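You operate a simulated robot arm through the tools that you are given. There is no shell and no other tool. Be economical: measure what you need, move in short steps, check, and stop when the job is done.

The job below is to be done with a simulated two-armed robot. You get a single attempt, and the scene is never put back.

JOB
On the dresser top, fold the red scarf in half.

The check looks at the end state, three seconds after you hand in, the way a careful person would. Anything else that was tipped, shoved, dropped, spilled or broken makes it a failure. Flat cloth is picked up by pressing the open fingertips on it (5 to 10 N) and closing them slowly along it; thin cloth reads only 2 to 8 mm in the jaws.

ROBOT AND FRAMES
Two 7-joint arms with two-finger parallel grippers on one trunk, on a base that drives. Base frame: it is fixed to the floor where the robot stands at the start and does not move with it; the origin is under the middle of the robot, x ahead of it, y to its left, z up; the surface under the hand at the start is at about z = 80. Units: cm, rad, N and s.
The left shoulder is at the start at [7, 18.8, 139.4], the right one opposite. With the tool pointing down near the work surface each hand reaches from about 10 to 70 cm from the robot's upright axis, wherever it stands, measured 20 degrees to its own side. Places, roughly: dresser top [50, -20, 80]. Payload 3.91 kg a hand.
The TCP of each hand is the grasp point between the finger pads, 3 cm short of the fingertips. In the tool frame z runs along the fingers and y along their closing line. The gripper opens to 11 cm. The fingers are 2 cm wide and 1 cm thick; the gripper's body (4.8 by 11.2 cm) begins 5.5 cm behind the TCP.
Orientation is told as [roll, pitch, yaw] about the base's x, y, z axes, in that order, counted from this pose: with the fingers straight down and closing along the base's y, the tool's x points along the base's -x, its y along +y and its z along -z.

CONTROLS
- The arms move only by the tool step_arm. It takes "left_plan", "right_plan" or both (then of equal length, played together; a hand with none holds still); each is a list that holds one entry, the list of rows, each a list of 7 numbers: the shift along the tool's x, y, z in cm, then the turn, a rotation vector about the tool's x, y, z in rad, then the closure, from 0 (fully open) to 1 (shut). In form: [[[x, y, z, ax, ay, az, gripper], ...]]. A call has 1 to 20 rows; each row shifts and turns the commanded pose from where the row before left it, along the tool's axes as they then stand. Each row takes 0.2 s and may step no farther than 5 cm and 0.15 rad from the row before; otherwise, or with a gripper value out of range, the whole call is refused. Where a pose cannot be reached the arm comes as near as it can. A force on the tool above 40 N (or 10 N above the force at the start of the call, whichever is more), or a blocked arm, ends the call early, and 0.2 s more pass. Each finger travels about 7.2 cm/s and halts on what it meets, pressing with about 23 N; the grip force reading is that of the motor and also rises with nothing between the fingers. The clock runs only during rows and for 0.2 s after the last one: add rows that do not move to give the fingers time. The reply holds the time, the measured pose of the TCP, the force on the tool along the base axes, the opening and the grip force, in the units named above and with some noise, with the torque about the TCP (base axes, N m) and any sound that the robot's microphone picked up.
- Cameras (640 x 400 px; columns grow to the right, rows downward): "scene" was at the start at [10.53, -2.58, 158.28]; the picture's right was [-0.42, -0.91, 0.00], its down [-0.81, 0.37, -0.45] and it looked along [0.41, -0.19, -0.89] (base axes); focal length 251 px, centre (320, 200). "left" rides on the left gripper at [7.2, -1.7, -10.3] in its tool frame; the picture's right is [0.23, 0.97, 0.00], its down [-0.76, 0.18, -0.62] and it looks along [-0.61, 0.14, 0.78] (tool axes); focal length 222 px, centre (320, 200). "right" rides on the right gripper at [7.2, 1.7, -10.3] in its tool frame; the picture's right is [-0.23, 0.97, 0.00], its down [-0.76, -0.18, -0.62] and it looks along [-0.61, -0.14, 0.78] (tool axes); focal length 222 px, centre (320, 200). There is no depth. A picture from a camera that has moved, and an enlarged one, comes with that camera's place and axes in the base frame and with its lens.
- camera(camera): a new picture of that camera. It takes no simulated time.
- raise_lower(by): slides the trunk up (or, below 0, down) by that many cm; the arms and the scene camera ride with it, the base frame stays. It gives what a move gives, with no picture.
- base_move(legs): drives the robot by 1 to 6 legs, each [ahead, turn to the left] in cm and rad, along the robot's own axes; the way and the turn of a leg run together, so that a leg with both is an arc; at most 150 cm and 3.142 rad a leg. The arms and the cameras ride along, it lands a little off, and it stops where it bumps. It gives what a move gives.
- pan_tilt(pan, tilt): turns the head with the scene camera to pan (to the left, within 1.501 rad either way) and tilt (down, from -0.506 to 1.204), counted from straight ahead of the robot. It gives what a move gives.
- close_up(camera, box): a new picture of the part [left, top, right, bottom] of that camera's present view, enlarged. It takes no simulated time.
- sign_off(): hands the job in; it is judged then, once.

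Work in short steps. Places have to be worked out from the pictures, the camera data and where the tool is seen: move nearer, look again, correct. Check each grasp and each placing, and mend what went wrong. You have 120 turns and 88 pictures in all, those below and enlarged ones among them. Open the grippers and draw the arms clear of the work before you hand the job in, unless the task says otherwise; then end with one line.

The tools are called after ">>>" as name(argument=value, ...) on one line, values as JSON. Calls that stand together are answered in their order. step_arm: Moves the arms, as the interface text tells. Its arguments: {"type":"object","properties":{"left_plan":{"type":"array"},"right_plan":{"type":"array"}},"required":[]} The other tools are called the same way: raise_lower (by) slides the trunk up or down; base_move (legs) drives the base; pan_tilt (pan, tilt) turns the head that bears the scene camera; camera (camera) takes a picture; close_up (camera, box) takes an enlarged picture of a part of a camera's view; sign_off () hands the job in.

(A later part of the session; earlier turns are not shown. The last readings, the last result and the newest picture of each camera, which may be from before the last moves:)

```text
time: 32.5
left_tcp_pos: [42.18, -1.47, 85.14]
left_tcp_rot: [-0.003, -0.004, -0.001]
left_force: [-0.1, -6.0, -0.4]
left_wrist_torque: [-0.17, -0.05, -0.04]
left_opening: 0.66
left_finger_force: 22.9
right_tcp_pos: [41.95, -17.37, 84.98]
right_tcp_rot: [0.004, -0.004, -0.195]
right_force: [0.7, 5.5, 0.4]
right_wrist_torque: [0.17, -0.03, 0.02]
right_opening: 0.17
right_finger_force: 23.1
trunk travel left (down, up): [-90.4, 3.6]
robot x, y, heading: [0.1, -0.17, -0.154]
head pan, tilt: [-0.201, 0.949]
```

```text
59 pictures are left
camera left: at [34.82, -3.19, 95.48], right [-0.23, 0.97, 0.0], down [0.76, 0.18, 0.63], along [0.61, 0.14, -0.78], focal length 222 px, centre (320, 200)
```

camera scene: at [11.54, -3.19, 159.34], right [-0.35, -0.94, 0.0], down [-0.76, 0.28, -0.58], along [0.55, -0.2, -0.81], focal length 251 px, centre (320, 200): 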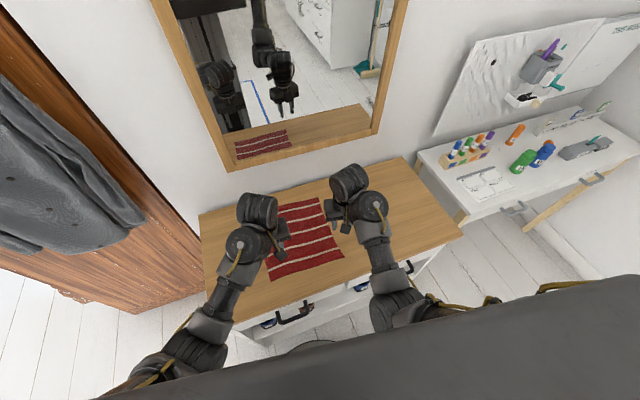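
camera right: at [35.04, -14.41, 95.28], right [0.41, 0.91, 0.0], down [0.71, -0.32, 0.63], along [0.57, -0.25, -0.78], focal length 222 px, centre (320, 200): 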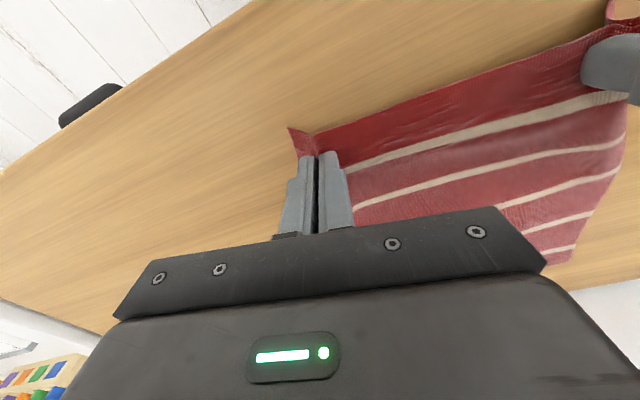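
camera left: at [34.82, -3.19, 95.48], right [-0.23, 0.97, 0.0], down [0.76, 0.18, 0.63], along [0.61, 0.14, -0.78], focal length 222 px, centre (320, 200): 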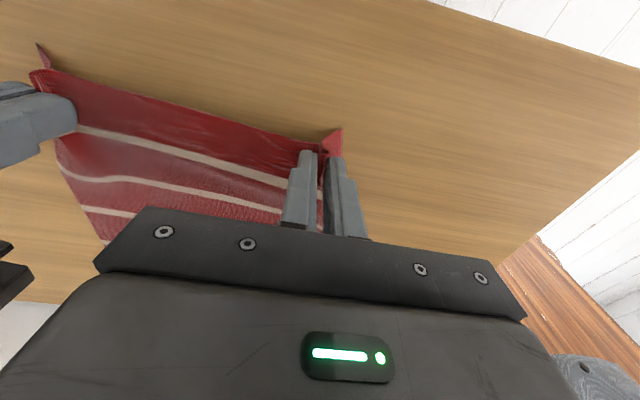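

Both corners are up; 6 N of tension between the hands, so I bring them slightly together while following the fold arc up to mid-way, leaning the fingers forward.

>>> step_arm(left_plan=[[[-0.5, -0.15, -1.5, 0, 0, 0, 1], [-0.5, -0.15, -1.5, 0, 0, 0, 1], [-0.85, 0, -1.25, 0, -0.05, 0, 1], [-0.91, 0, -1.21, 0, -0.05, 0, 1], [-1.19, 0, -0.855, 0, -0.05, 0, 1], [-1.23, 0, -0.795, 0, -0.05, 0, 1], [-1.465, 0, -0.433, 0, -0.05, 0, 1], [-1.485, 0, -0.36, 0, -0.05, 0, 1], [-1.6, 0, 0.29, 0, -0.05, 0, 1], [-1.584, 0, 0.37, 0, -0.05, 0, 1]]], right_plan=[[[-0.49, 0.25, -1.5, 0, 0, 0, 1], [-0.49, 0.25, -1.5, 0, 0, 0, 1], [-0.83, 0.167, -1.25, 0, -0.05, 0, 1], [-0.895, 0.167, -1.21, 0, -0.05, 0, 1], [-1.17, 0.216, -0.855, 0, -0.05, 0, 1], [-1.21, 0.216, -0.8, 0, -0.05, 0, 1], [-1.44, 0.265, -0.437, 0, -0.05, 0, 1], [-1.46, 0.265, -0.365, 0, -0.05, 0, 1], [-1.57, 0.317, 0.28, 0, -0.05, 0, 1], [-1.555, 0.317, 0.36, 0, -0.05, 0, 1]]])

>>> camera(camera="scene")

>>> camera(camera="left")

>>> camera(camera="right")

```text
time: 34.6
left_tcp_pos: [53.03, -1.7, 94.45]
left_tcp_rot: [-0.004, -0.404, 0.0]
left_force: [0.5, -1.6, -0.8]
left_wrist_torque: [-0.04, 0.03, -0.03]
left_opening: 0.62
left_finger_force: 22.6
right_tcp_pos: [52.9, -17.01, 94.2]
right_tcp_rot: [0.004, -0.405, -0.198]
right_force: [0.8, 2.3, -0.3]
right_wrist_torque: [0.04, -0.03, 0.03]
right_opening: 0.15
right_finger_force: 23.2
trunk travel left (down, up): [-90.4, 3.6]
robot x, y, heading: [-0.01, 0.14, -0.149]
head pan, tilt: [-0.201, 0.949]
```

```text
58 pictures are left
camera scene: at [11.71, -3.21, 159.33], right [-0.35, -0.94, 0.0], down [-0.76, 0.28, -0.58], along [0.55, -0.2, -0.81], focal length 251 px, centre (320, 200)
```

scene: 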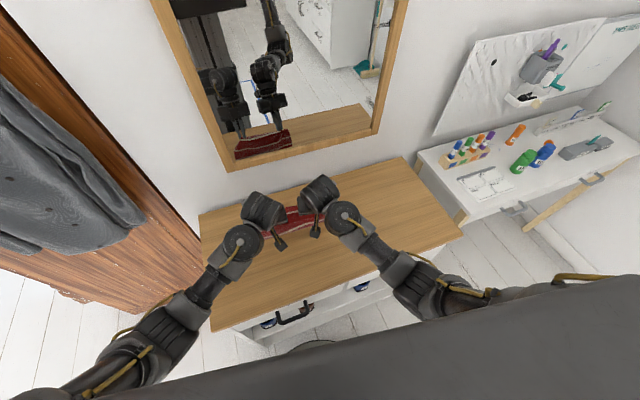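

```text
57 pictures are left
camera left: at [42.17, -3.38, 101.14], right [-0.21, 0.97, -0.09], down [0.46, 0.18, 0.87], along [0.87, 0.14, -0.48], focal length 222 px, centre (320, 200)
```

left: 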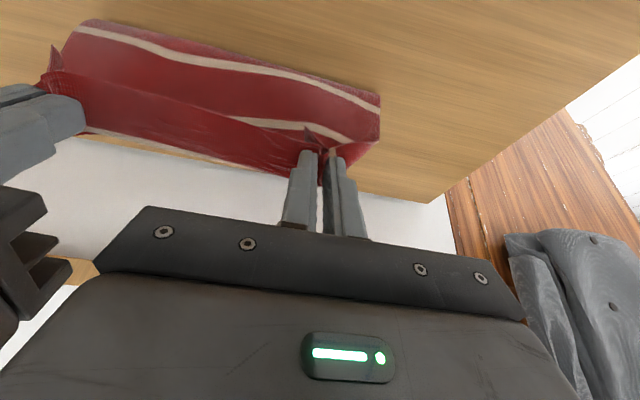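

```text
56 pictures are left
camera right: at [42.61, -13.33, 100.86], right [0.39, 0.91, 0.09], down [0.41, -0.27, 0.87], along [0.82, -0.31, -0.48], focal length 222 px, centre (320, 200)
```

right: 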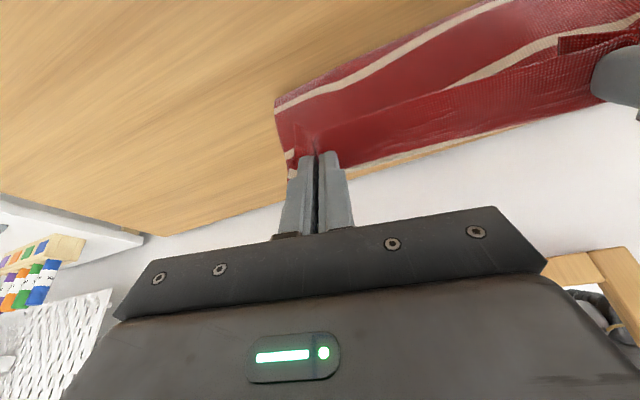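

The fold is developing as planned, bend at x≈54. Continue the arc down to about 1.5 cm over the far edge.

>>> step_arm(left_plan=[[[-1.4, 0, 0.92, 0, 0, 0, 1], [-1.4, 0, 0.92, 0, 0, 0, 1], [-0.99, 0, 1.5, 0, 0, 0, 1], [-0.99, 0, 1.5, 0, 0, 0, 1], [-0.47, 0.05, 2.1, 0, 0, 0, 1], [-0.47, 0.05, 2.1, 0, 0, 0, 1], [-0.24, 0.05, 2.0, 0, 0, 0, 1], [-0.24, 0, 2.0, 0, 0, 0, 1]]], right_plan=[[[-1.37, 0.32, 0.9, 0, 0, 0, 1], [-1.37, 0.32, 0.9, 0, 0, 0, 1], [-0.96, 0.29, 1.49, 0, 0, 0, 1], [-0.96, 0.29, 1.49, 0, 0, 0, 1], [-0.45, 0.15, 2.09, 0, 0, 0, 1], [-0.45, 0.15, 2.09, 0, 0, 0, 1], [-0.22, 0.1, 1.95, 0, 0, 0, 1], [-0.22, 0.1, 1.95, 0, 0, 0, 1]]])

>>> camera(camera="scene")

>>> camera(camera="left")

>>> camera(camera="right")

```text
time: 36.5
left_tcp_pos: [63.73, -1.69, 85.03]
left_tcp_rot: [-0.004, -0.404, -0.002]
left_force: [-0.2, -6.5, -0.8]
left_wrist_torque: [-0.19, 0.03, -0.12]
left_opening: 0.65
left_finger_force: 23.2
right_tcp_pos: [63.5, -17.35, 84.84]
right_tcp_rot: [0.005, -0.407, -0.196]
right_force: [0.1, 6.0, 0.1]
right_wrist_torque: [0.16, -0.02, 0.1]
right_opening: 0.17
right_finger_force: 23.1
trunk travel left (down, up): [-90.4, 3.6]
robot x, y, heading: [-0.1, 0.01, -0.148]
head pan, tilt: [-0.201, 0.949]
```

```text
55 pictures are left
camera scene: at [11.75, -3.22, 159.33], right [-0.35, -0.94, 0.0], down [-0.76, 0.28, -0.58], along [0.55, -0.2, -0.81], focal length 251 px, centre (320, 200)
```

scene: 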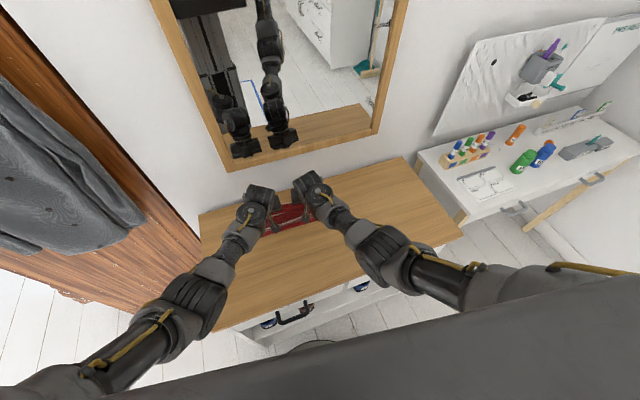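

```text
54 pictures are left
camera left: at [53.0, -3.41, 91.71], right [-0.21, 0.97, -0.09], down [0.46, 0.18, 0.87], along [0.87, 0.14, -0.48], focal length 222 px, centre (320, 200)
```

left: 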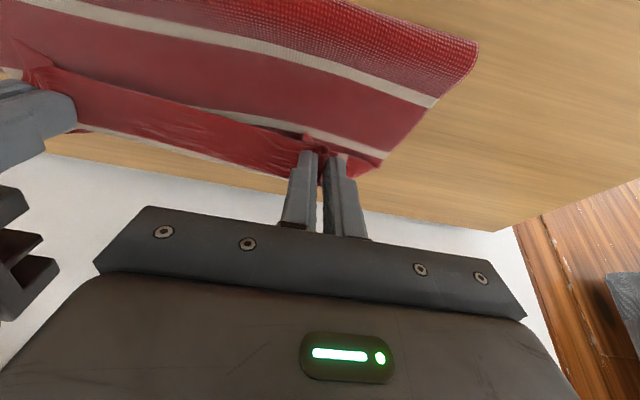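

```text
53 pictures are left
camera right: at [53.21, -13.7, 91.47], right [0.39, 0.91, 0.09], down [0.41, -0.27, 0.87], along [0.82, -0.3, -0.48], focal length 222 px, centre (320, 200)
```

right: 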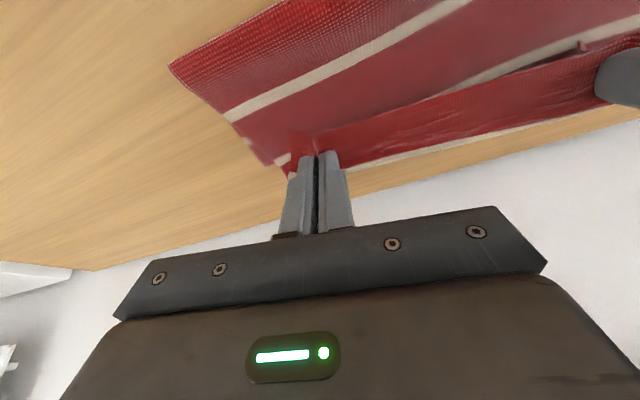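

Nearly there. Lower the last 1.3 cm while easing the sideways tension.

>>> step_arm(left_plan=[[[-0.02, -0.1, 0.5, 0, 0, 0, 1], [-0.02, -0.1, 0.5, 0, 0, 0, 1], [-0.02, 0, 0.45, 0, 0, 0, 1], [0, 0, 0, 0, 0, 0, 1]]], right_plan=[[[-0.07, 0.15, 0.5, 0, 0, 0, 1], [-0.07, 0.15, 0.5, 0, 0, 0, 1], [-0.07, 0.05, 0.45, 0, 0, 0, 1], [0, 0, 0, 0, 0, 0, 1]]])

>>> camera(camera="left")

>>> camera(camera="right")

```text
time: 37.5
left_tcp_pos: [64.28, -1.75, 83.65]
left_tcp_rot: [-0.004, -0.403, 0.001]
left_force: [-0.8, -2.2, 0.6]
left_wrist_torque: [-0.05, 0.0, -0.03]
left_opening: 0.64
left_finger_force: 22.9
right_tcp_pos: [64.34, -17.23, 83.75]
right_tcp_rot: [0.004, -0.406, -0.197]
right_force: [0.6, 2.9, 0.0]
right_wrist_torque: [0.03, 0.02, 0.02]
right_opening: 0.15
right_finger_force: 22.7
trunk travel left (down, up): [-90.4, 3.6]
robot x, y, heading: [0.31, 0.0, -0.146]
head pan, tilt: [-0.201, 0.949]
```

```text
52 pictures are left
camera left: at [53.58, -3.52, 90.37], right [-0.21, 0.97, -0.09], down [0.45, 0.18, 0.87], along [0.87, 0.14, -0.48], focal length 222 px, centre (320, 200)
```

left: 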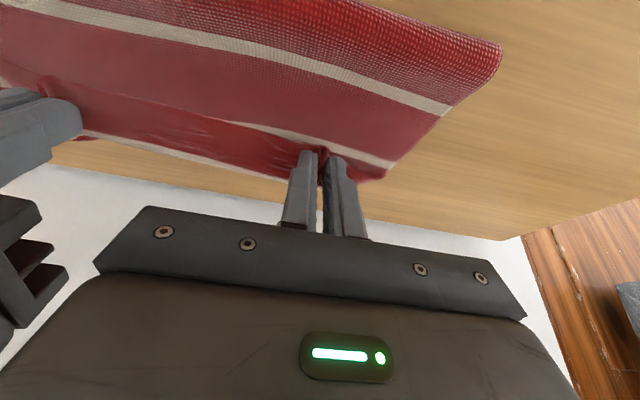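

```text
51 pictures are left
camera right: at [54.07, -13.52, 90.35], right [0.39, 0.91, 0.09], down [0.41, -0.27, 0.87], along [0.82, -0.31, -0.48], focal length 222 px, centre (320, 200)
```

right: 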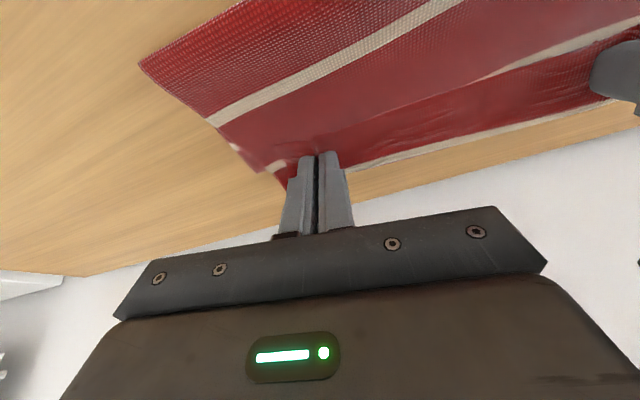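

Tips are ~1 cm over the surface at the right place. Open slowly and then retreat along the fingers.

>>> step_arm(left_plan=[[[0, 0, 0.2, 0, 0, 0, 1], [0, 0, 0, 0, 0, 0, 0.95], [0, 0, 0, 0, 0, 0, 0.9], [0, 0, 0, 0, 0, 0, 0.85], [0, 0, 0, 0, 0, 0, 0.8], [0, 0, 0, 0, 0, 0, 0.75], [0, 0, 0, 0, 0, 0, 0.7], [0, 0, 0, 0, 0, 0, 0.7]]], right_plan=[[[0, 0, 0.3, 0, 0, 0, 1], [0, 0, 0, 0, 0, 0, 0.95], [0, 0, 0, 0, 0, 0, 0.9], [0, 0, 0, 0, 0, 0, 0.85], [0, 0, 0, 0, 0, 0, 0.8], [0, 0, 0, 0, 0, 0, 0.75], [0, 0, 0, 0, 0, 0, 0.7], [0, 0, 0, 0, 0, 0, 0.7]]])

>>> camera(camera="left")

>>> camera(camera="right")

```text
time: 39.2
left_tcp_pos: [64.38, -1.93, 83.53]
left_tcp_rot: [-0.004, -0.404, 0.001]
left_force: [0.3, 0.0, -0.2]
left_wrist_torque: [-0.02, -0.03, -0.01]
left_opening: 3.32
left_finger_force: 0.0
right_tcp_pos: [64.55, -17.17, 83.38]
right_tcp_rot: [0.004, -0.406, -0.199]
right_force: [-0.3, -0.3, -0.3]
right_wrist_torque: [-0.02, -0.01, 0.01]
right_opening: 3.31
right_finger_force: 0.1
trunk travel left (down, up): [-90.4, 3.6]
robot x, y, heading: [-0.23, 0.34, -0.146]
head pan, tilt: [-0.201, 0.949]
```

```text
50 pictures are left
camera left: at [53.65, -3.58, 90.18], right [-0.21, 0.97, -0.09], down [0.45, 0.18, 0.87], along [0.87, 0.14, -0.48], focal length 222 px, centre (320, 200)
```

left: 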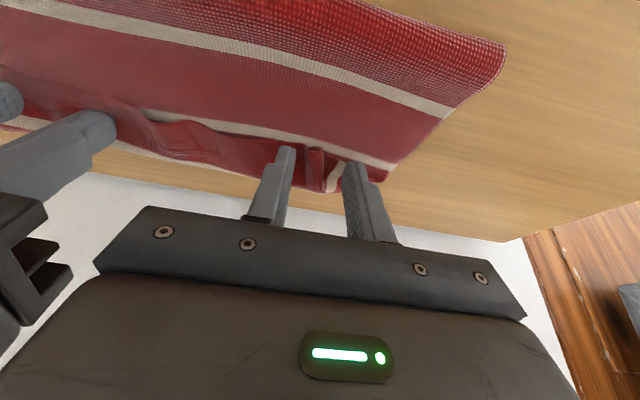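

```text
49 pictures are left
camera right: at [54.19, -13.49, 90.07], right [0.39, 0.91, 0.09], down [0.41, -0.27, 0.87], along [0.82, -0.31, -0.48], focal length 222 px, centre (320, 200)
```

right: 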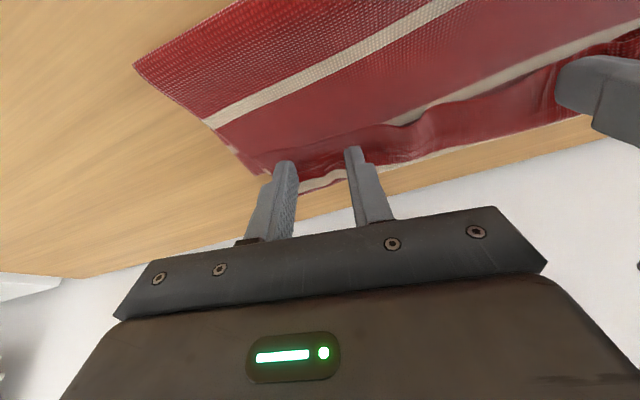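

Released. Retreat along the fingers, up and back, and then look.

>>> step_arm(left_plan=[[[0, 0, -1.5, 0, 0, 0, 0.7], [0, 0, -2, 0, 0, 0, 0.7], [0, 0, -2, 0, 0, 0, 0.7], [0.5, 0, -2, 0, 0, 0, 0.7], [1.5, 1, -2, 0, 0, 0, 0.7], [2, 2, -2, 0, 0.05, 0, 0.7], [2, 2, -2, 0, 0.05, 0, 0.7]]], right_plan=[[[0, 0, -1.5, 0, 0, 0, 0.7], [0, 0, -2, 0, 0, 0, 0.7], [0, 0, -2, 0, 0, 0, 0.7], [0.5, 0, -2, 0, 0, 0, 0.7], [1.5, -1, -2, 0, 0, 0, 0.7], [2, -2, -2, 0, 0.05, 0, 0.7], [2, -2, -2, 0, 0.05, 0, 0.7]]])

>>> camera(camera="scene")

>>> camera(camera="left")

>>> camera(camera="right")

```text
time: 40.9
left_tcp_pos: [53.68, 3.12, 93.73]
left_tcp_rot: [-0.003, -0.305, 0.0]
left_force: [-0.2, -0.2, 0.0]
left_wrist_torque: [0.01, -0.02, 0.02]
left_opening: 3.28
left_finger_force: 0.1
right_tcp_pos: [52.67, -20.13, 93.56]
right_tcp_rot: [0.004, -0.307, -0.197]
right_force: [-0.7, -0.2, 0.1]
right_wrist_torque: [-0.01, -0.02, -0.05]
right_opening: 3.3
right_finger_force: 0.0
trunk travel left (down, up): [-90.4, 3.6]
robot x, y, heading: [0.1, 0.07, -0.158]
head pan, tilt: [-0.201, 0.949]
```

```text
48 pictures are left
camera scene: at [11.39, -3.18, 159.36], right [-0.35, -0.94, 0.0], down [-0.76, 0.28, -0.58], along [0.55, -0.2, -0.81], focal length 251 px, centre (320, 200)
```

scene: 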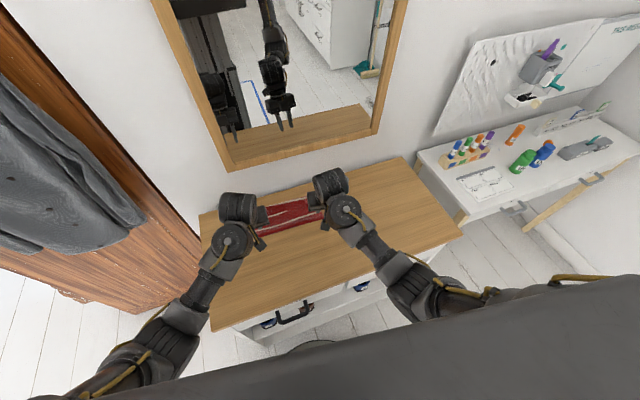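

```text
47 pictures are left
camera left: at [43.61, 1.47, 101.4], right [-0.22, 0.97, -0.07], down [0.54, 0.18, 0.82], along [0.81, 0.14, -0.56], focal length 222 px, centre (320, 200)
```

left: 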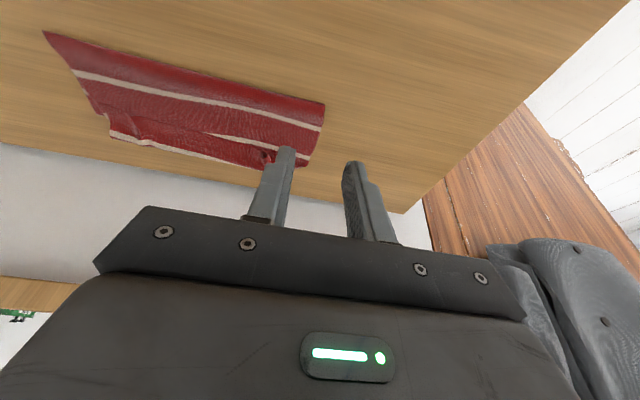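

```text
46 pictures are left
camera right: at [43.18, -16.54, 101.21], right [0.4, 0.91, 0.07], down [0.49, -0.28, 0.82], along [0.77, -0.29, -0.56], focal length 222 px, centre (320, 200)
```

right: 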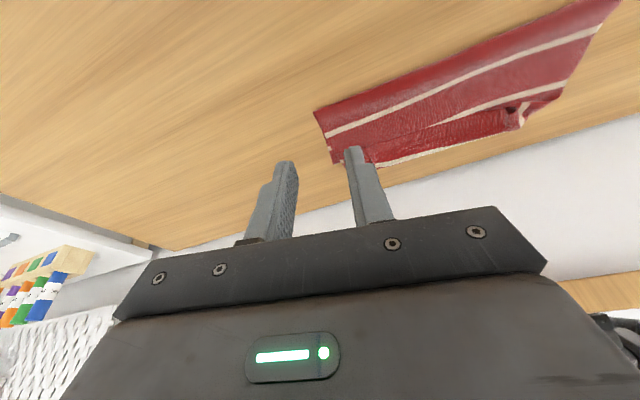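

Folded. I draw the hands wider apart to get a clear view of the result.

>>> step_arm(left_plan=[[[2, 2, -1, 0, 0, -0.05, 0.7], [2, 2, -1, 0, 0, -0.05, 0.7], [2, 2, -1, 0, 0, -0.05, 0.7], [2, 2, -1, 0, 0, -0.05, 0.7], [2, 2, -1, 0, 0, -0.05, 0.7]]], right_plan=[[[2, -2, -1, 0, 0, 0.03, 0.7], [2, -2, -1, 0, 0, 0.03, 0.7], [2, -2, -1, 0, 0, 0.03, 0.7], [2, -2, -1, 0, 0, 0.03, 0.7], [2, -2, -1, 0, 0, 0.03, 0.7]]])

>>> camera(camera="scene")

>>> close_up(camera="scene", box=[220, 160, 380, 260])

```text
time: 42.0
left_tcp_pos: [41.55, 12.15, 95.35]
left_tcp_rot: [-0.082, -0.297, 0.261]
left_force: [0.3, 0.4, 0.4]
left_wrist_torque: [-0.05, -0.01, -0.02]
left_opening: 3.28
left_finger_force: 0.1
right_tcp_pos: [39.7, -26.98, 95.34]
right_tcp_rot: [0.05, -0.305, -0.355]
right_force: [-0.1, -0.2, 0.1]
right_wrist_torque: [0.02, 0.02, -0.01]
right_opening: 3.3
right_finger_force: 0.0
trunk travel left (down, up): [-90.4, 3.6]
robot x, y, heading: [0.41, -0.14, -0.154]
head pan, tilt: [-0.201, 0.949]
```

```text
45 pictures are left
camera scene: at [11.3, -3.15, 159.37], right [-0.35, -0.94, 0.0], down [-0.76, 0.28, -0.58], along [0.55, -0.2, -0.81], focal length 251 px, centre (320, 200)
```

scene: 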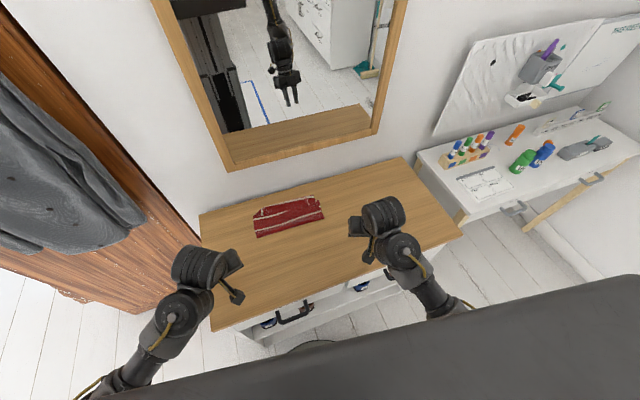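

```text
4.00 times, centred on (300, 210) of scene
camera zoom: at [11.3, -3.15, 159.37], right [-0.35, -0.94, 0.0], down [-0.76, 0.28, -0.58], along [0.55, -0.2, -0.81], focal length 1003 px, centre (400, 160)
```

zoom: 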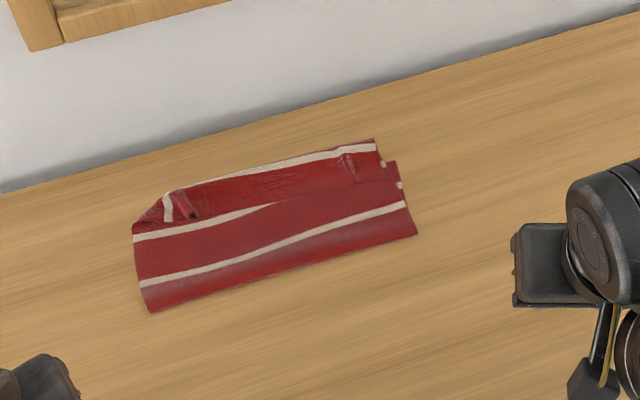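

The upper layer seems to overshoot the far edge with its end strip tucked, and the fold line is at x≈57 rather than 54. I bring the right wrist camera over for a near view.

>>> step_arm(right_plan=[[[-1.6, 2.8, -0.5, 0, 0, 0, 0.7], [-1.6, 2.8, 0, 0, 0, 0, 0.7], [-1.6, 2.8, 0, 0, 0, 0, 0.7], [-1.6, 2.8, 0, 0, 0, 0, 0.7], [-1.6, 2.8, 0, 0, 0, 0, 0.7], [-1.6, 2.8, 0, 0, 0, 0, 0.7], [-1.6, 2.8, 0, 0, 0, 0, 0.7], [-1.6, 2.8, 0, 0, 0, 0, 0.7], [0, 0, 0, 0, 0.1, -0.05, 0.7], [0, 0, 0, 0, 0.1, -0.05, 0.7], [0, 0, 0, 0, 0.1, -0.05, 0.7]]])

>>> camera(camera="right")

```text
time: 44.5
left_tcp_pos: [41.82, 12.18, 95.27]
left_tcp_rot: [-0.081, -0.295, 0.26]
left_force: [0.2, -0.2, 0.3]
left_wrist_torque: [0.0, 0.01, 0.0]
left_opening: 3.31
left_finger_force: 0.0
right_tcp_pos: [58.59, -9.93, 100.35]
right_tcp_rot: [0.024, -0.003, -0.19]
right_force: [0.7, -0.2, -0.1]
right_wrist_torque: [-0.01, 0.05, -0.01]
right_opening: 3.31
right_finger_force: 0.1
trunk travel left (down, up): [-90.4, 3.6]
robot x, y, heading: [-0.26, -0.29, -0.154]
head pan, tilt: [-0.201, 0.949]
```

```text
43 pictures are left
camera right: at [51.6, -7.25, 110.69], right [0.41, 0.91, 0.02], down [0.71, -0.33, 0.62], along [0.58, -0.24, -0.78], focal length 222 px, centre (320, 200)
```

right: 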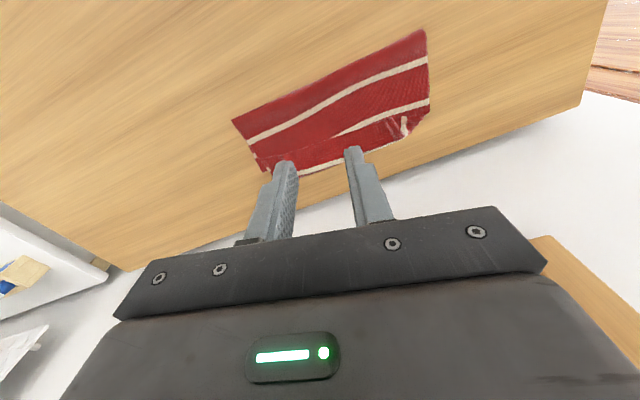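

>>> close_up(camera="right", box=[220, 20, 444, 190])

```text
2.35 times, centred on (332, 105) of right
camera zoom: at [51.6, -7.25, 110.69], right [0.41, 0.91, 0.02], down [0.71, -0.33, 0.62], along [0.58, -0.24, -0.78], focal length 523 px, centre (292, 424)
```

zoom: 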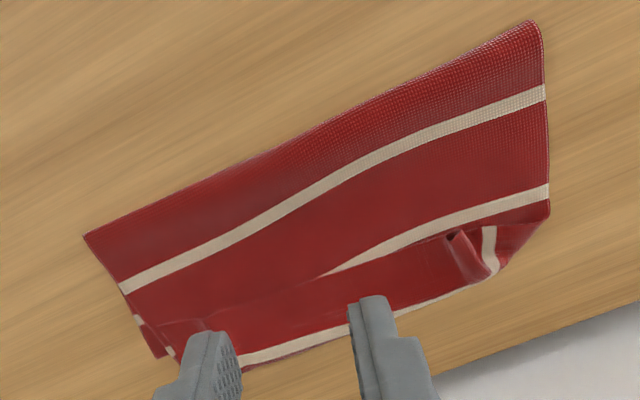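

I need to see the far edge itself: move the right hand 3.5 cm further and open it so the fingers do not hide it.

>>> step_arm(right_plan=[[[-1.2, 0.2, 0, 0, 0, 0, 0.5], [-1.2, 0.2, 0, 0, 0, 0, 0.3], [-1.2, 0.2, 0, 0, 0, 0, 0.1], [0, 0, 0, 0, 0, 0, 0.0], [0, 0, 0, 0, 0, 0, 0.0]]])

>>> close_up(camera="right", box=[200, 0, 440, 180])

```text
time: 45.6
left_tcp_pos: [41.82, 12.07, 95.27]
left_tcp_rot: [-0.079, -0.296, 0.261]
left_force: [0.6, 0.5, -0.8]
left_wrist_torque: [0.02, 0.0, 0.01]
left_opening: 3.31
left_finger_force: 0.1
right_tcp_pos: [62.32, -10.12, 100.48]
right_tcp_rot: [0.024, -0.007, -0.192]
right_force: [-0.6, -0.8, 0.0]
right_wrist_torque: [0.0, 0.03, 0.0]
right_opening: 10.99
right_finger_force: 0.0
trunk travel left (down, up): [-90.4, 3.6]
robot x, y, heading: [-0.19, -0.08, -0.157]
head pan, tilt: [-0.201, 0.949]
```

```text
2.22 times, centred on (320, 90) of right
camera zoom: at [55.23, -7.36, 110.79], right [0.41, 0.91, 0.03], down [0.71, -0.33, 0.62], along [0.58, -0.24, -0.78], focal length 494 px, centre (320, 444)
```

zoom: 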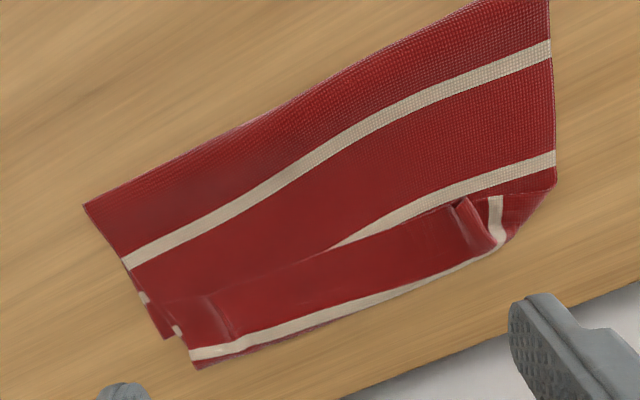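

I read it now: fold line at x≈57, lower layer ends at ≈66, the upper layer overshoots to ≈68.5 and its last 4 cm flop back on top. It must be redone. I check the wrist clearance to the wall first, since I need to pinch the far crease.

>>> camera(camera="scene")

>>> close_up(camera="scene", box=[200, 90, 440, 240])

```text
40 pictures are left
camera scene: at [11.6, -3.19, 159.34], right [-0.35, -0.94, 0.0], down [-0.76, 0.28, -0.58], along [0.55, -0.2, -0.81], focal length 251 px, centre (320, 200)
```

scene: 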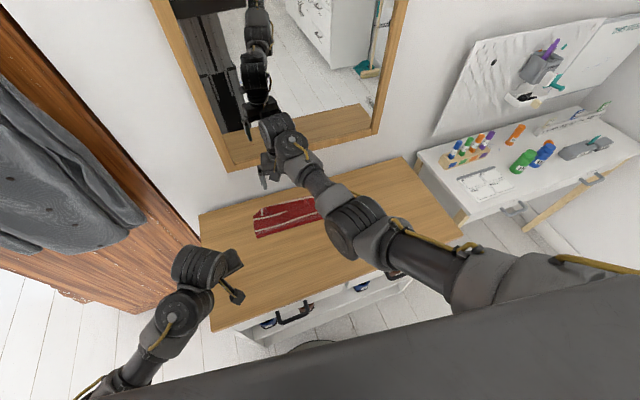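

```text
2.67 times, centred on (320, 165) of scene
camera zoom: at [11.6, -3.19, 159.34], right [-0.35, -0.94, 0.0], down [-0.76, 0.28, -0.58], along [0.55, -0.2, -0.81], focal length 669 px, centre (320, 293)
```

zoom: 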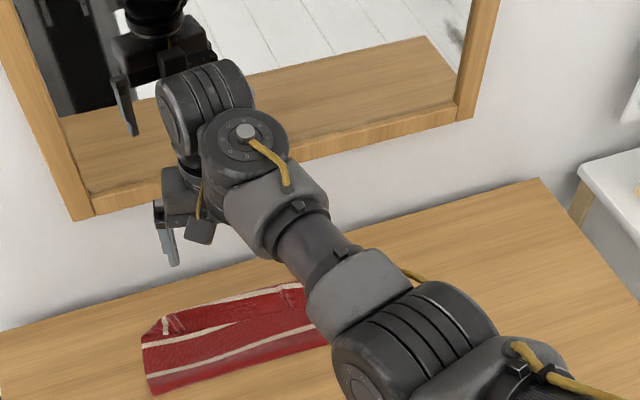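

The old grip pleats still stand as ridges on the flap at about (65.9,−1.8) and (65.5,−18.8), near the true edge. I'll pinch those again: bring both hands, leaning 0.3 rad, above them.

>>> step_arm(right_plan=[[[0, 0, 0, 0, -0.1, 0, 0.2], [0, 0, 0, 0, -0.1, 0, 0.4], [0, 0, 0, 0, -0.1, 0, 0.6], [-0.49, -2, 1.2, 0, 0, 0, 0.7], [-0.49, -2, 1.2, 0, 0, 0, 0.7], [-0.49, -2, 1.2, 0, 0, 0, 0.7], [-0.49, -2, 1.2, 0, 0, 0, 0.7], [0, 0, 0, 0, 0, 0, 0.7], [0, 0, 0, 0, 0, 0, 0.7], [0, 0, 0, 0, 0, 0, 0.7], [0, 0, 0, 0, 0, 0, 0.7], [0, 0, 0, 0, 0, 0, 0.7], [0, 0, 0, 0, 0, 0, 0.7], [0, 0, 0, 0, 0, 0, 0.7], [0, 0, 0, 0, 0, 0, 0.7]]], left_plan=[[[0, 0, 0, 0, 0, 0.05, 0.7], [0, 0, 0, 0, 0, 0.05, 0.7], [0, 0, 0, 0, 0, 0.05, 0.7], [0, 0, 0, 0, 0, 0.05, 0.7], [0, 0, 0, 0, 0, 0.05, 0.7], [0, 0, 0, 0, 0, 0, 0.7], [0, 0, 0, 0, 0, 0, 0.7], [-2.69, -1.75, 0.83, 0, 0, 0, 0.7], [-2.69, -1.75, 0.83, 0, 0, 0, 0.7], [-2.69, -1.75, 0.83, 0, 0, 0, 0.7], [-2.69, -1.75, 0.83, 0, 0, 0, 0.7], [-2.69, -1.75, 0.83, 0, 0, 0, 0.7], [-2.69, -1.75, 0.83, 0, 0, 0, 0.7], [-2.69, -1.75, 0.83, 0, 0, 0, 0.7], [-2.69, -1.75, 0.83, 0, 0, 0, 0.7]]])

>>> camera(camera="left")

>>> camera(camera="right")

```text
time: 48.9
left_tcp_pos: [64.44, -2.02, 95.2]
left_tcp_rot: [-0.004, -0.303, -0.002]
left_force: [0.8, 0.9, -0.2]
left_wrist_torque: [0.02, 0.01, 0.02]
left_opening: 3.28
left_finger_force: 0.0
right_tcp_pos: [63.84, -18.71, 96.18]
right_tcp_rot: [0.029, -0.307, -0.199]
right_force: [0.2, -0.4, 1.0]
right_wrist_torque: [0.0, -0.02, 0.0]
right_opening: 3.31
right_finger_force: 0.1
trunk travel left (down, up): [-90.4, 3.6]
robot x, y, heading: [0.22, 0.02, -0.15]
head pan, tilt: [-0.201, 0.949]
```

```text
38 pictures are left
camera left: at [54.45, -3.66, 102.96], right [-0.22, 0.97, -0.07], down [0.54, 0.18, 0.82], along [0.81, 0.14, -0.56], focal length 222 px, centre (320, 200)
```

left: 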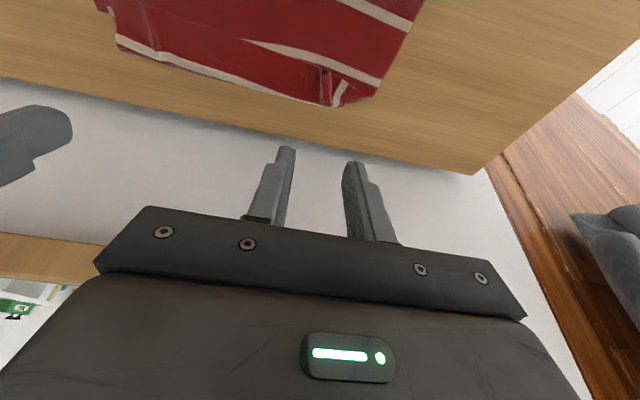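

```text
37 pictures are left
camera right: at [54.22, -15.32, 103.92], right [0.4, 0.91, 0.09], down [0.49, -0.3, 0.82], along [0.78, -0.28, -0.57], focal length 222 px, centre (320, 200)
```

right: 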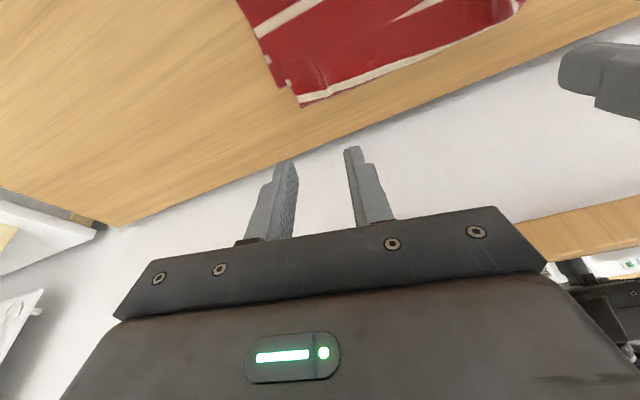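

Left ridge (66.1,−2.2), right (65,−17.8). Descend both to ~1 cm above contact.

>>> step_arm(left_plan=[[[0.283, -0.03, 1.81, 0, 0, 0, 0.7], [0.283, -0.03, 1.81, 0, 0, 0, 0.7], [0.283, -0.03, 1.81, 0, 0, 0, 0.7], [0.283, -0.03, 1.81, 0, 0, 0, 0.7], [0.283, -0.03, 1.81, 0, 0, 0, 0.7], [0.283, -0.03, 1.7, 0, 0, 0, 0.7]]], right_plan=[[[0.373, 0.16, 1.96, 0, 0, 0, 0.7], [0.373, 0.16, 1.96, 0, 0, 0, 0.7], [0.373, 0.16, 1.96, 0, 0, 0, 0.7], [0.373, 0.16, 1.96, 0, 0, 0, 0.7], [0.373, 0.16, 1.96, 0, 0, 0, 0.7], [0.373, 0.16, 1.9, 0, 0, 0, 0.7]]])

>>> camera(camera="left")

>>> camera(camera="right")

```text
time: 50.2
left_tcp_pos: [65.98, -2.09, 84.26]
left_tcp_rot: [-0.004, -0.306, 0.002]
left_force: [0.2, 0.3, 0.2]
left_wrist_torque: [0.0, 0.0, 0.01]
left_opening: 3.29
left_finger_force: 0.0
right_tcp_pos: [65.5, -17.7, 84.41]
right_tcp_rot: [0.026, -0.306, -0.197]
right_force: [0.6, 0.6, -0.3]
right_wrist_torque: [0.02, -0.01, 0.01]
right_opening: 3.27
right_finger_force: 0.1
trunk travel left (down, up): [-90.4, 3.6]
robot x, y, heading: [-0.3, 0.13, -0.152]
head pan, tilt: [-0.201, 0.949]
```

```text
36 pictures are left
camera left: at [55.95, -3.81, 92.09], right [-0.22, 0.97, -0.07], down [0.54, 0.18, 0.82], along [0.81, 0.14, -0.56], focal length 222 px, centre (320, 200)
```

left: 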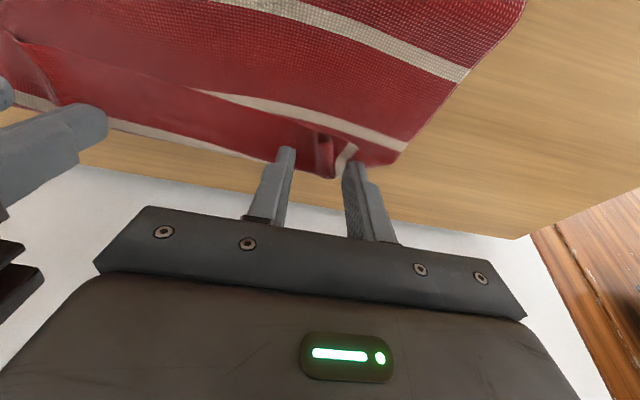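

```text
35 pictures are left
camera right: at [55.91, -14.26, 92.12], right [0.4, 0.91, 0.09], down [0.49, -0.3, 0.82], along [0.78, -0.28, -0.57], focal length 222 px, centre (320, 200)
```

right: 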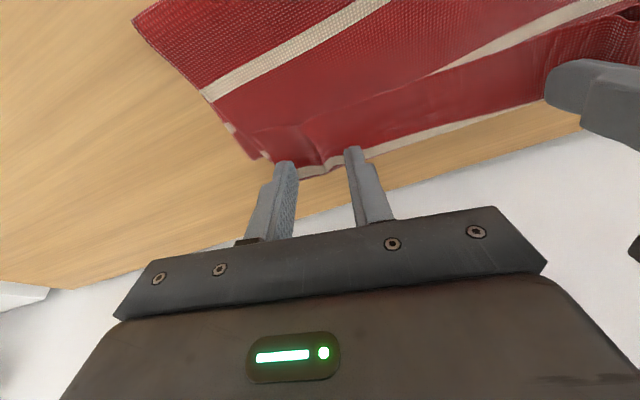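

Ridges lie between the finger pairs. Shift back 0.4 cm, right hand 0.4 to −y, and press down softly.

>>> step_arm(left_plan=[[[0.38, 0, -0.12, 0, 0, 0, 0.7], [0.13, 0, 0.43, 0, 0, 0, 0.7], [0.12, 0, 0.38, 0, 0, 0, 0.7], [0, 0, 0, 0, 0, 0, 0.7]]], right_plan=[[[0.38, -0.45, -0.12, 0, 0, 0, 0.7], [0.13, 0, 0.43, 0, 0, 0, 0.7], [0.15, 0, 0.48, 0, 0, 0, 0.7], [0, 0, 0, 0, 0, 0, 0.7]]])

```text
time: 51.2
left_tcp_pos: [65.48, -2.07, 83.48]
left_tcp_rot: [-0.003, -0.305, 0.0]
left_force: [0.6, 0.5, 0.9]
left_wrist_torque: [-0.01, -0.02, -0.03]
left_opening: 3.31
left_finger_force: 0.0
right_tcp_pos: [65.03, -17.79, 83.6]
right_tcp_rot: [0.026, -0.307, -0.199]
right_force: [-0.9, 0.0, 0.4]
right_wrist_torque: [0.01, -0.02, -0.03]
right_opening: 3.29
right_finger_force: 0.2
trunk travel left (down, up): [-90.4, 3.6]
robot x, y, heading: [-0.06, 0.16, -0.152]
head pan, tilt: [-0.201, 0.949]
```

>>> step_arm(left_plan=[[[0.04, 0, 0.12, 0, 0, 0, 0.7], [0.03, 0, 0.1, 0, 0, 0, 0.7], [0, 0, 0, 0, 0, 0, 0.7]]], right_plan=[[[0.06, 0, 0.18, 0, 0, 0, 0.7], [0.04, 0, 0.12, 0, 0, 0, 0.7], [0, 0, 0, 0, 0, 0, 0.7]]])

```text
time: 52.0
left_tcp_pos: [65.45, -2.03, 83.56]
left_tcp_rot: [-0.005, -0.305, 0.0]
left_force: [0.3, 0.0, 0.5]
left_wrist_torque: [0.01, -0.02, 0.0]
left_opening: 3.33
left_finger_force: 0.0
right_tcp_pos: [65.07, -17.79, 83.27]
right_tcp_rot: [0.026, -0.309, -0.199]
right_force: [-1.3, -0.4, 8.7]
right_wrist_torque: [-0.18, 0.07, -0.05]
right_opening: 3.28
right_finger_force: 0.1
trunk travel left (down, up): [-90.4, 3.6]
robot x, y, heading: [0.26, 0.13, -0.15]
head pan, tilt: [-0.201, 0.949]
```

Right presses 9 N. Left needs a bit more.

>>> step_arm(left_plan=[[[0.04, 0, 0.12, 0, 0, 0, 0.7], [0.02, 0, 0.06, 0, 0, 0, 0.7], [0, 0, 0, 0, 0, 0, 0.7]]])

```text
time: 52.9
left_tcp_pos: [65.37, -2.02, 83.29]
left_tcp_rot: [-0.002, -0.306, -0.001]
left_force: [0.4, 2.1, 4.6]
left_wrist_torque: [0.0, 0.0, 0.0]
left_opening: 3.31
left_finger_force: 0.0
right_tcp_pos: [64.98, -17.87, 83.4]
right_tcp_rot: [0.027, -0.309, -0.199]
right_force: [1.2, 0.0, 11.8]
right_wrist_torque: [-0.23, -0.03, 0.01]
right_opening: 3.3
right_finger_force: 0.0
trunk travel left (down, up): [-90.4, 3.6]
robot x, y, heading: [0.01, 0.11, -0.149]
head pan, tilt: [-0.201, 0.949]
```

Both pressing (5 and 12 N). Close slowly.

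>>> step_arm(left_plan=[[[0.01, 0, 0.03, 0, 0, 0, 0.72], [0, 0, 0, 0, 0, 0, 0.74], [0, 0, 0, 0, 0, 0, 0.77], [0, 0, 0, 0, 0, 0, 0.8], [0, 0, 0, 0, 0, 0, 0.83], [0, 0, 0, 0, 0, 0, 0.86], [0, 0, 0, 0, 0, 0, 0.89], [0, 0, 0, 0, 0, 0, 0.92], [0, 0, 0, 0, 0, 0, 0.94], [0, 0, 0, 0, 0, 0, 0.96], [0, 0, 0, 0, 0, 0, 0.98], [0, 0, 0, 0, 0, 0, 1], [0, 0, 0, 0, 0, 0, 1]]], right_plan=[[[0, 0, 0, 0, 0, 0, 0.72], [0, 0, 0, 0, 0, 0, 0.74], [0, 0, 0, 0, 0, 0, 0.77], [0, 0, 0, 0, 0, 0, 0.8], [0, 0, 0, 0, 0, 0, 0.83], [0, 0, 0, 0, 0, 0, 0.86], [0, 0, 0, 0, 0, 0, 0.89], [0, 0, 0, 0, 0, 0, 0.92], [0, 0, 0, 0, 0, 0, 0.94], [0, 0, 0, 0, 0, 0, 0.96], [0, 0, 0, 0, 0, 0, 0.98], [0, 0, 0, 0, 0, 0, 1], [0, 0, 0, 0, 0, 0, 1]]])

>>> camera(camera="left")

>>> camera(camera="right")

```text
time: 55.6
left_tcp_pos: [65.31, -2.14, 83.42]
left_tcp_rot: [-0.004, -0.31, 0.003]
left_force: [-1.1, -2.3, 13.3]
left_wrist_torque: [-0.08, -0.02, -0.02]
left_opening: 0.34
left_finger_force: 22.8
right_tcp_pos: [64.93, -17.99, 83.47]
right_tcp_rot: [0.027, -0.309, -0.199]
right_force: [-0.2, 2.3, 7.9]
right_wrist_torque: [0.06, -0.03, 0.05]
right_opening: 0.0
right_finger_force: 23.4
trunk travel left (down, up): [-90.4, 3.6]
robot x, y, heading: [0.09, -0.13, -0.15]
head pan, tilt: [-0.201, 0.949]
```

```text
34 pictures are left
camera left: at [55.31, -3.8, 91.06], right [-0.21, 0.97, -0.07], down [0.54, 0.18, 0.82], along [0.82, 0.14, -0.56], focal length 222 px, centre (320, 200)
```

left: 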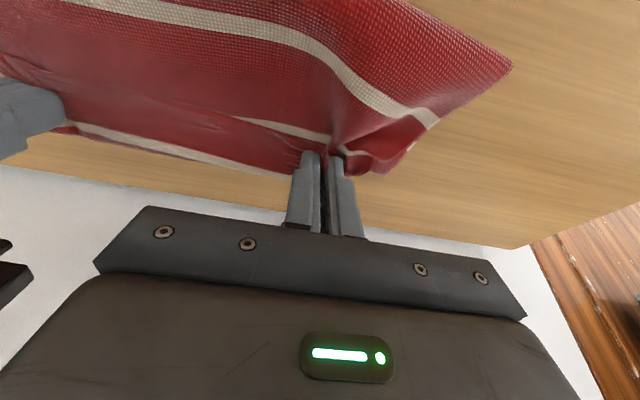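

```text
33 pictures are left
camera right: at [55.22, -14.61, 91.07], right [0.4, 0.91, 0.09], down [0.49, -0.3, 0.82], along [0.78, -0.28, -0.56], focal length 222 px, centre (320, 200)
```

right: 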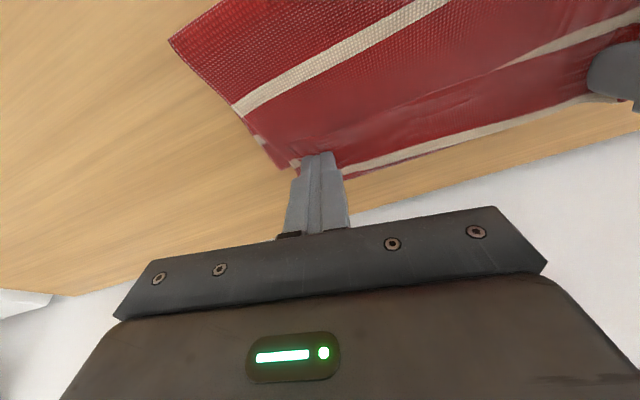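

Left has a pinch (3.4 mm), right slipped. I lift the left 3 cm to see what it holds, and reopen the right raised 1 cm.

>>> step_arm(left_plan=[[[0.3, 0, -0.95, 0, 0, 0, 1], [0.3, 0, -0.95, 0, 0, 0, 1], [0.3, 0, -0.95, 0, 0, 0, 1], [0, 0, 0, 0, 0, 0, 1], [0, 0, 0, 0, 0, 0, 1], [0, 0, 0, 0, 0, 0, 1]]], right_plan=[[[0, 0, -1, 0, 0, 0, 1], [0, 0, -1, 0, 0, 0, 0.9], [0, 0, 0, 0, 0, 0, 0.8], [0, 0, 0, 0, 0, 0, 0.7], [0, 0, 0, 0, 0, 0, 0.6], [0, 0, 0, 0, 0, 0, 0.6]]])

>>> camera(camera="left")

>>> camera(camera="right")

```text
time: 57.0
left_tcp_pos: [63.83, -2.11, 85.63]
left_tcp_rot: [-0.004, -0.304, -0.001]
left_force: [1.0, -0.3, 0.3]
left_wrist_torque: [-0.01, 0.05, -0.01]
left_opening: 0.3
left_finger_force: 22.7
right_tcp_pos: [64.48, -17.98, 85.03]
right_tcp_rot: [0.026, -0.304, -0.199]
right_force: [-0.7, 0.0, -0.8]
right_wrist_torque: [0.01, 0.01, 0.03]
right_opening: 4.41
right_finger_force: 0.1
trunk travel left (down, up): [-90.4, 3.6]
robot x, y, heading: [-0.0, 0.05, -0.152]
head pan, tilt: [-0.201, 0.949]
```

```text
32 pictures are left
camera left: at [53.77, -3.82, 93.38], right [-0.22, 0.97, -0.07], down [0.54, 0.18, 0.82], along [0.81, 0.14, -0.56], focal length 222 px, centre (320, 200)
```

left: 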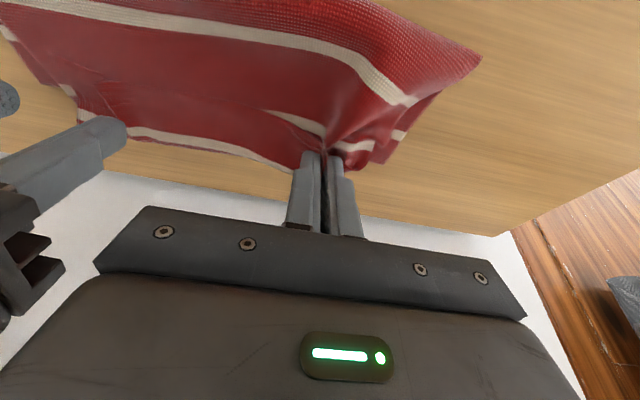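

```text
31 pictures are left
camera right: at [54.82, -14.65, 92.78], right [0.4, 0.91, 0.09], down [0.49, -0.3, 0.82], along [0.78, -0.28, -0.57], focal length 222 px, centre (320, 200)
```

right: 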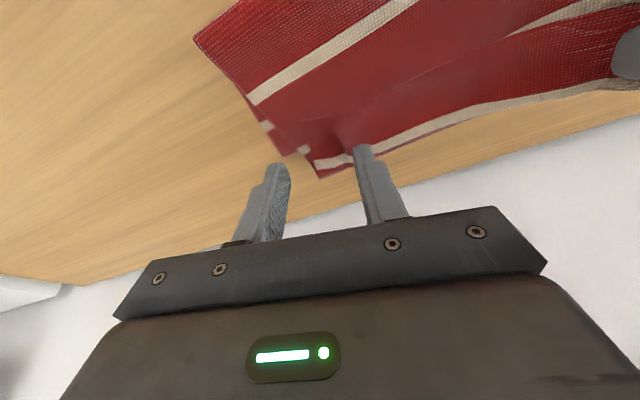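

The left pinch took flap and upper layer together, not what I want. I lower and release it, lift off, and look at where the far crease lies; I'll pinch that crease instead so the flap can hang free while I unfold.

>>> step_arm(left_plan=[[[-0.3, 0, 0.95, 0, 0, 0, 1], [-0.3, 0, 0.9, 0, 0, 0, 1], [0, 0, 0, 0, 0, 0, 0.9], [0, 0, 0, 0, 0, 0, 0.8], [0, 0, 0, 0, 0, 0, 0.7], [0, 0, -2, 0, 0, 0, 0.65], [0, 0, -2, 0, 0, 0, 0.65], [0, 0, -2, 0, 0, 0, 0.65], [0, 0, -2, 0, 0, 0, 0.65]]], right_plan=[[[0, 0, 0, 0, 0, 0, 0.65], [0, 0, 0, 0, 0, 0, 0.65], [0, 0, 0, 0, 0, 0, 0.65], [0, 0, 0, 0, 0, 0, 0.65], [0, 0, -1, 0, 0, 0, 0.65], [0, 0, -1, 0, 0, 0, 0.65], [0, 0, -2, 0, 0, 0, 0.65], [0, 0, -2, 0, 0, 0, 0.65], [0, 0, -2, 0, 0, 0, 0.65]]])

>>> camera(camera="left")

>>> camera(camera="right")

```text
time: 59.0
left_tcp_pos: [62.55, -2.17, 91.79]
left_tcp_rot: [-0.002, -0.304, 0.001]
left_force: [-0.6, -0.1, 0.6]
left_wrist_torque: [0.0, 0.0, -0.02]
left_opening: 3.85
left_finger_force: 0.0
right_tcp_pos: [61.92, -17.72, 92.7]
right_tcp_rot: [0.026, -0.304, -0.2]
right_force: [-0.9, -0.6, 0.9]
right_wrist_torque: [0.01, -0.01, 0.03]
right_opening: 3.87
right_finger_force: 0.0
trunk travel left (down, up): [-90.4, 3.6]
robot x, y, heading: [0.1, -0.2, -0.153]
head pan, tilt: [-0.201, 0.949]
```

```text
30 pictures are left
camera left: at [52.5, -3.77, 99.53], right [-0.22, 0.97, -0.07], down [0.54, 0.18, 0.82], along [0.81, 0.14, -0.56], focal length 222 px, centre (320, 200)
```

left: 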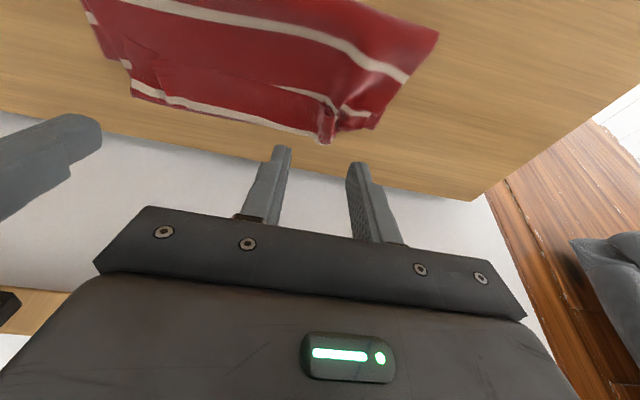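

```text
29 pictures are left
camera right: at [52.39, -14.31, 100.45], right [0.4, 0.91, 0.09], down [0.49, -0.3, 0.82], along [0.78, -0.28, -0.57], focal length 222 px, centre (320, 200)
```

right: 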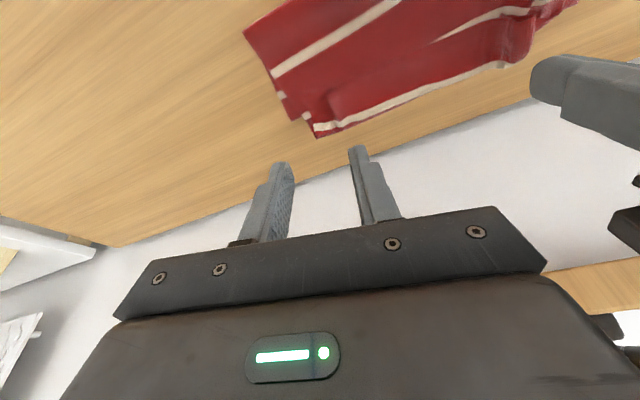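

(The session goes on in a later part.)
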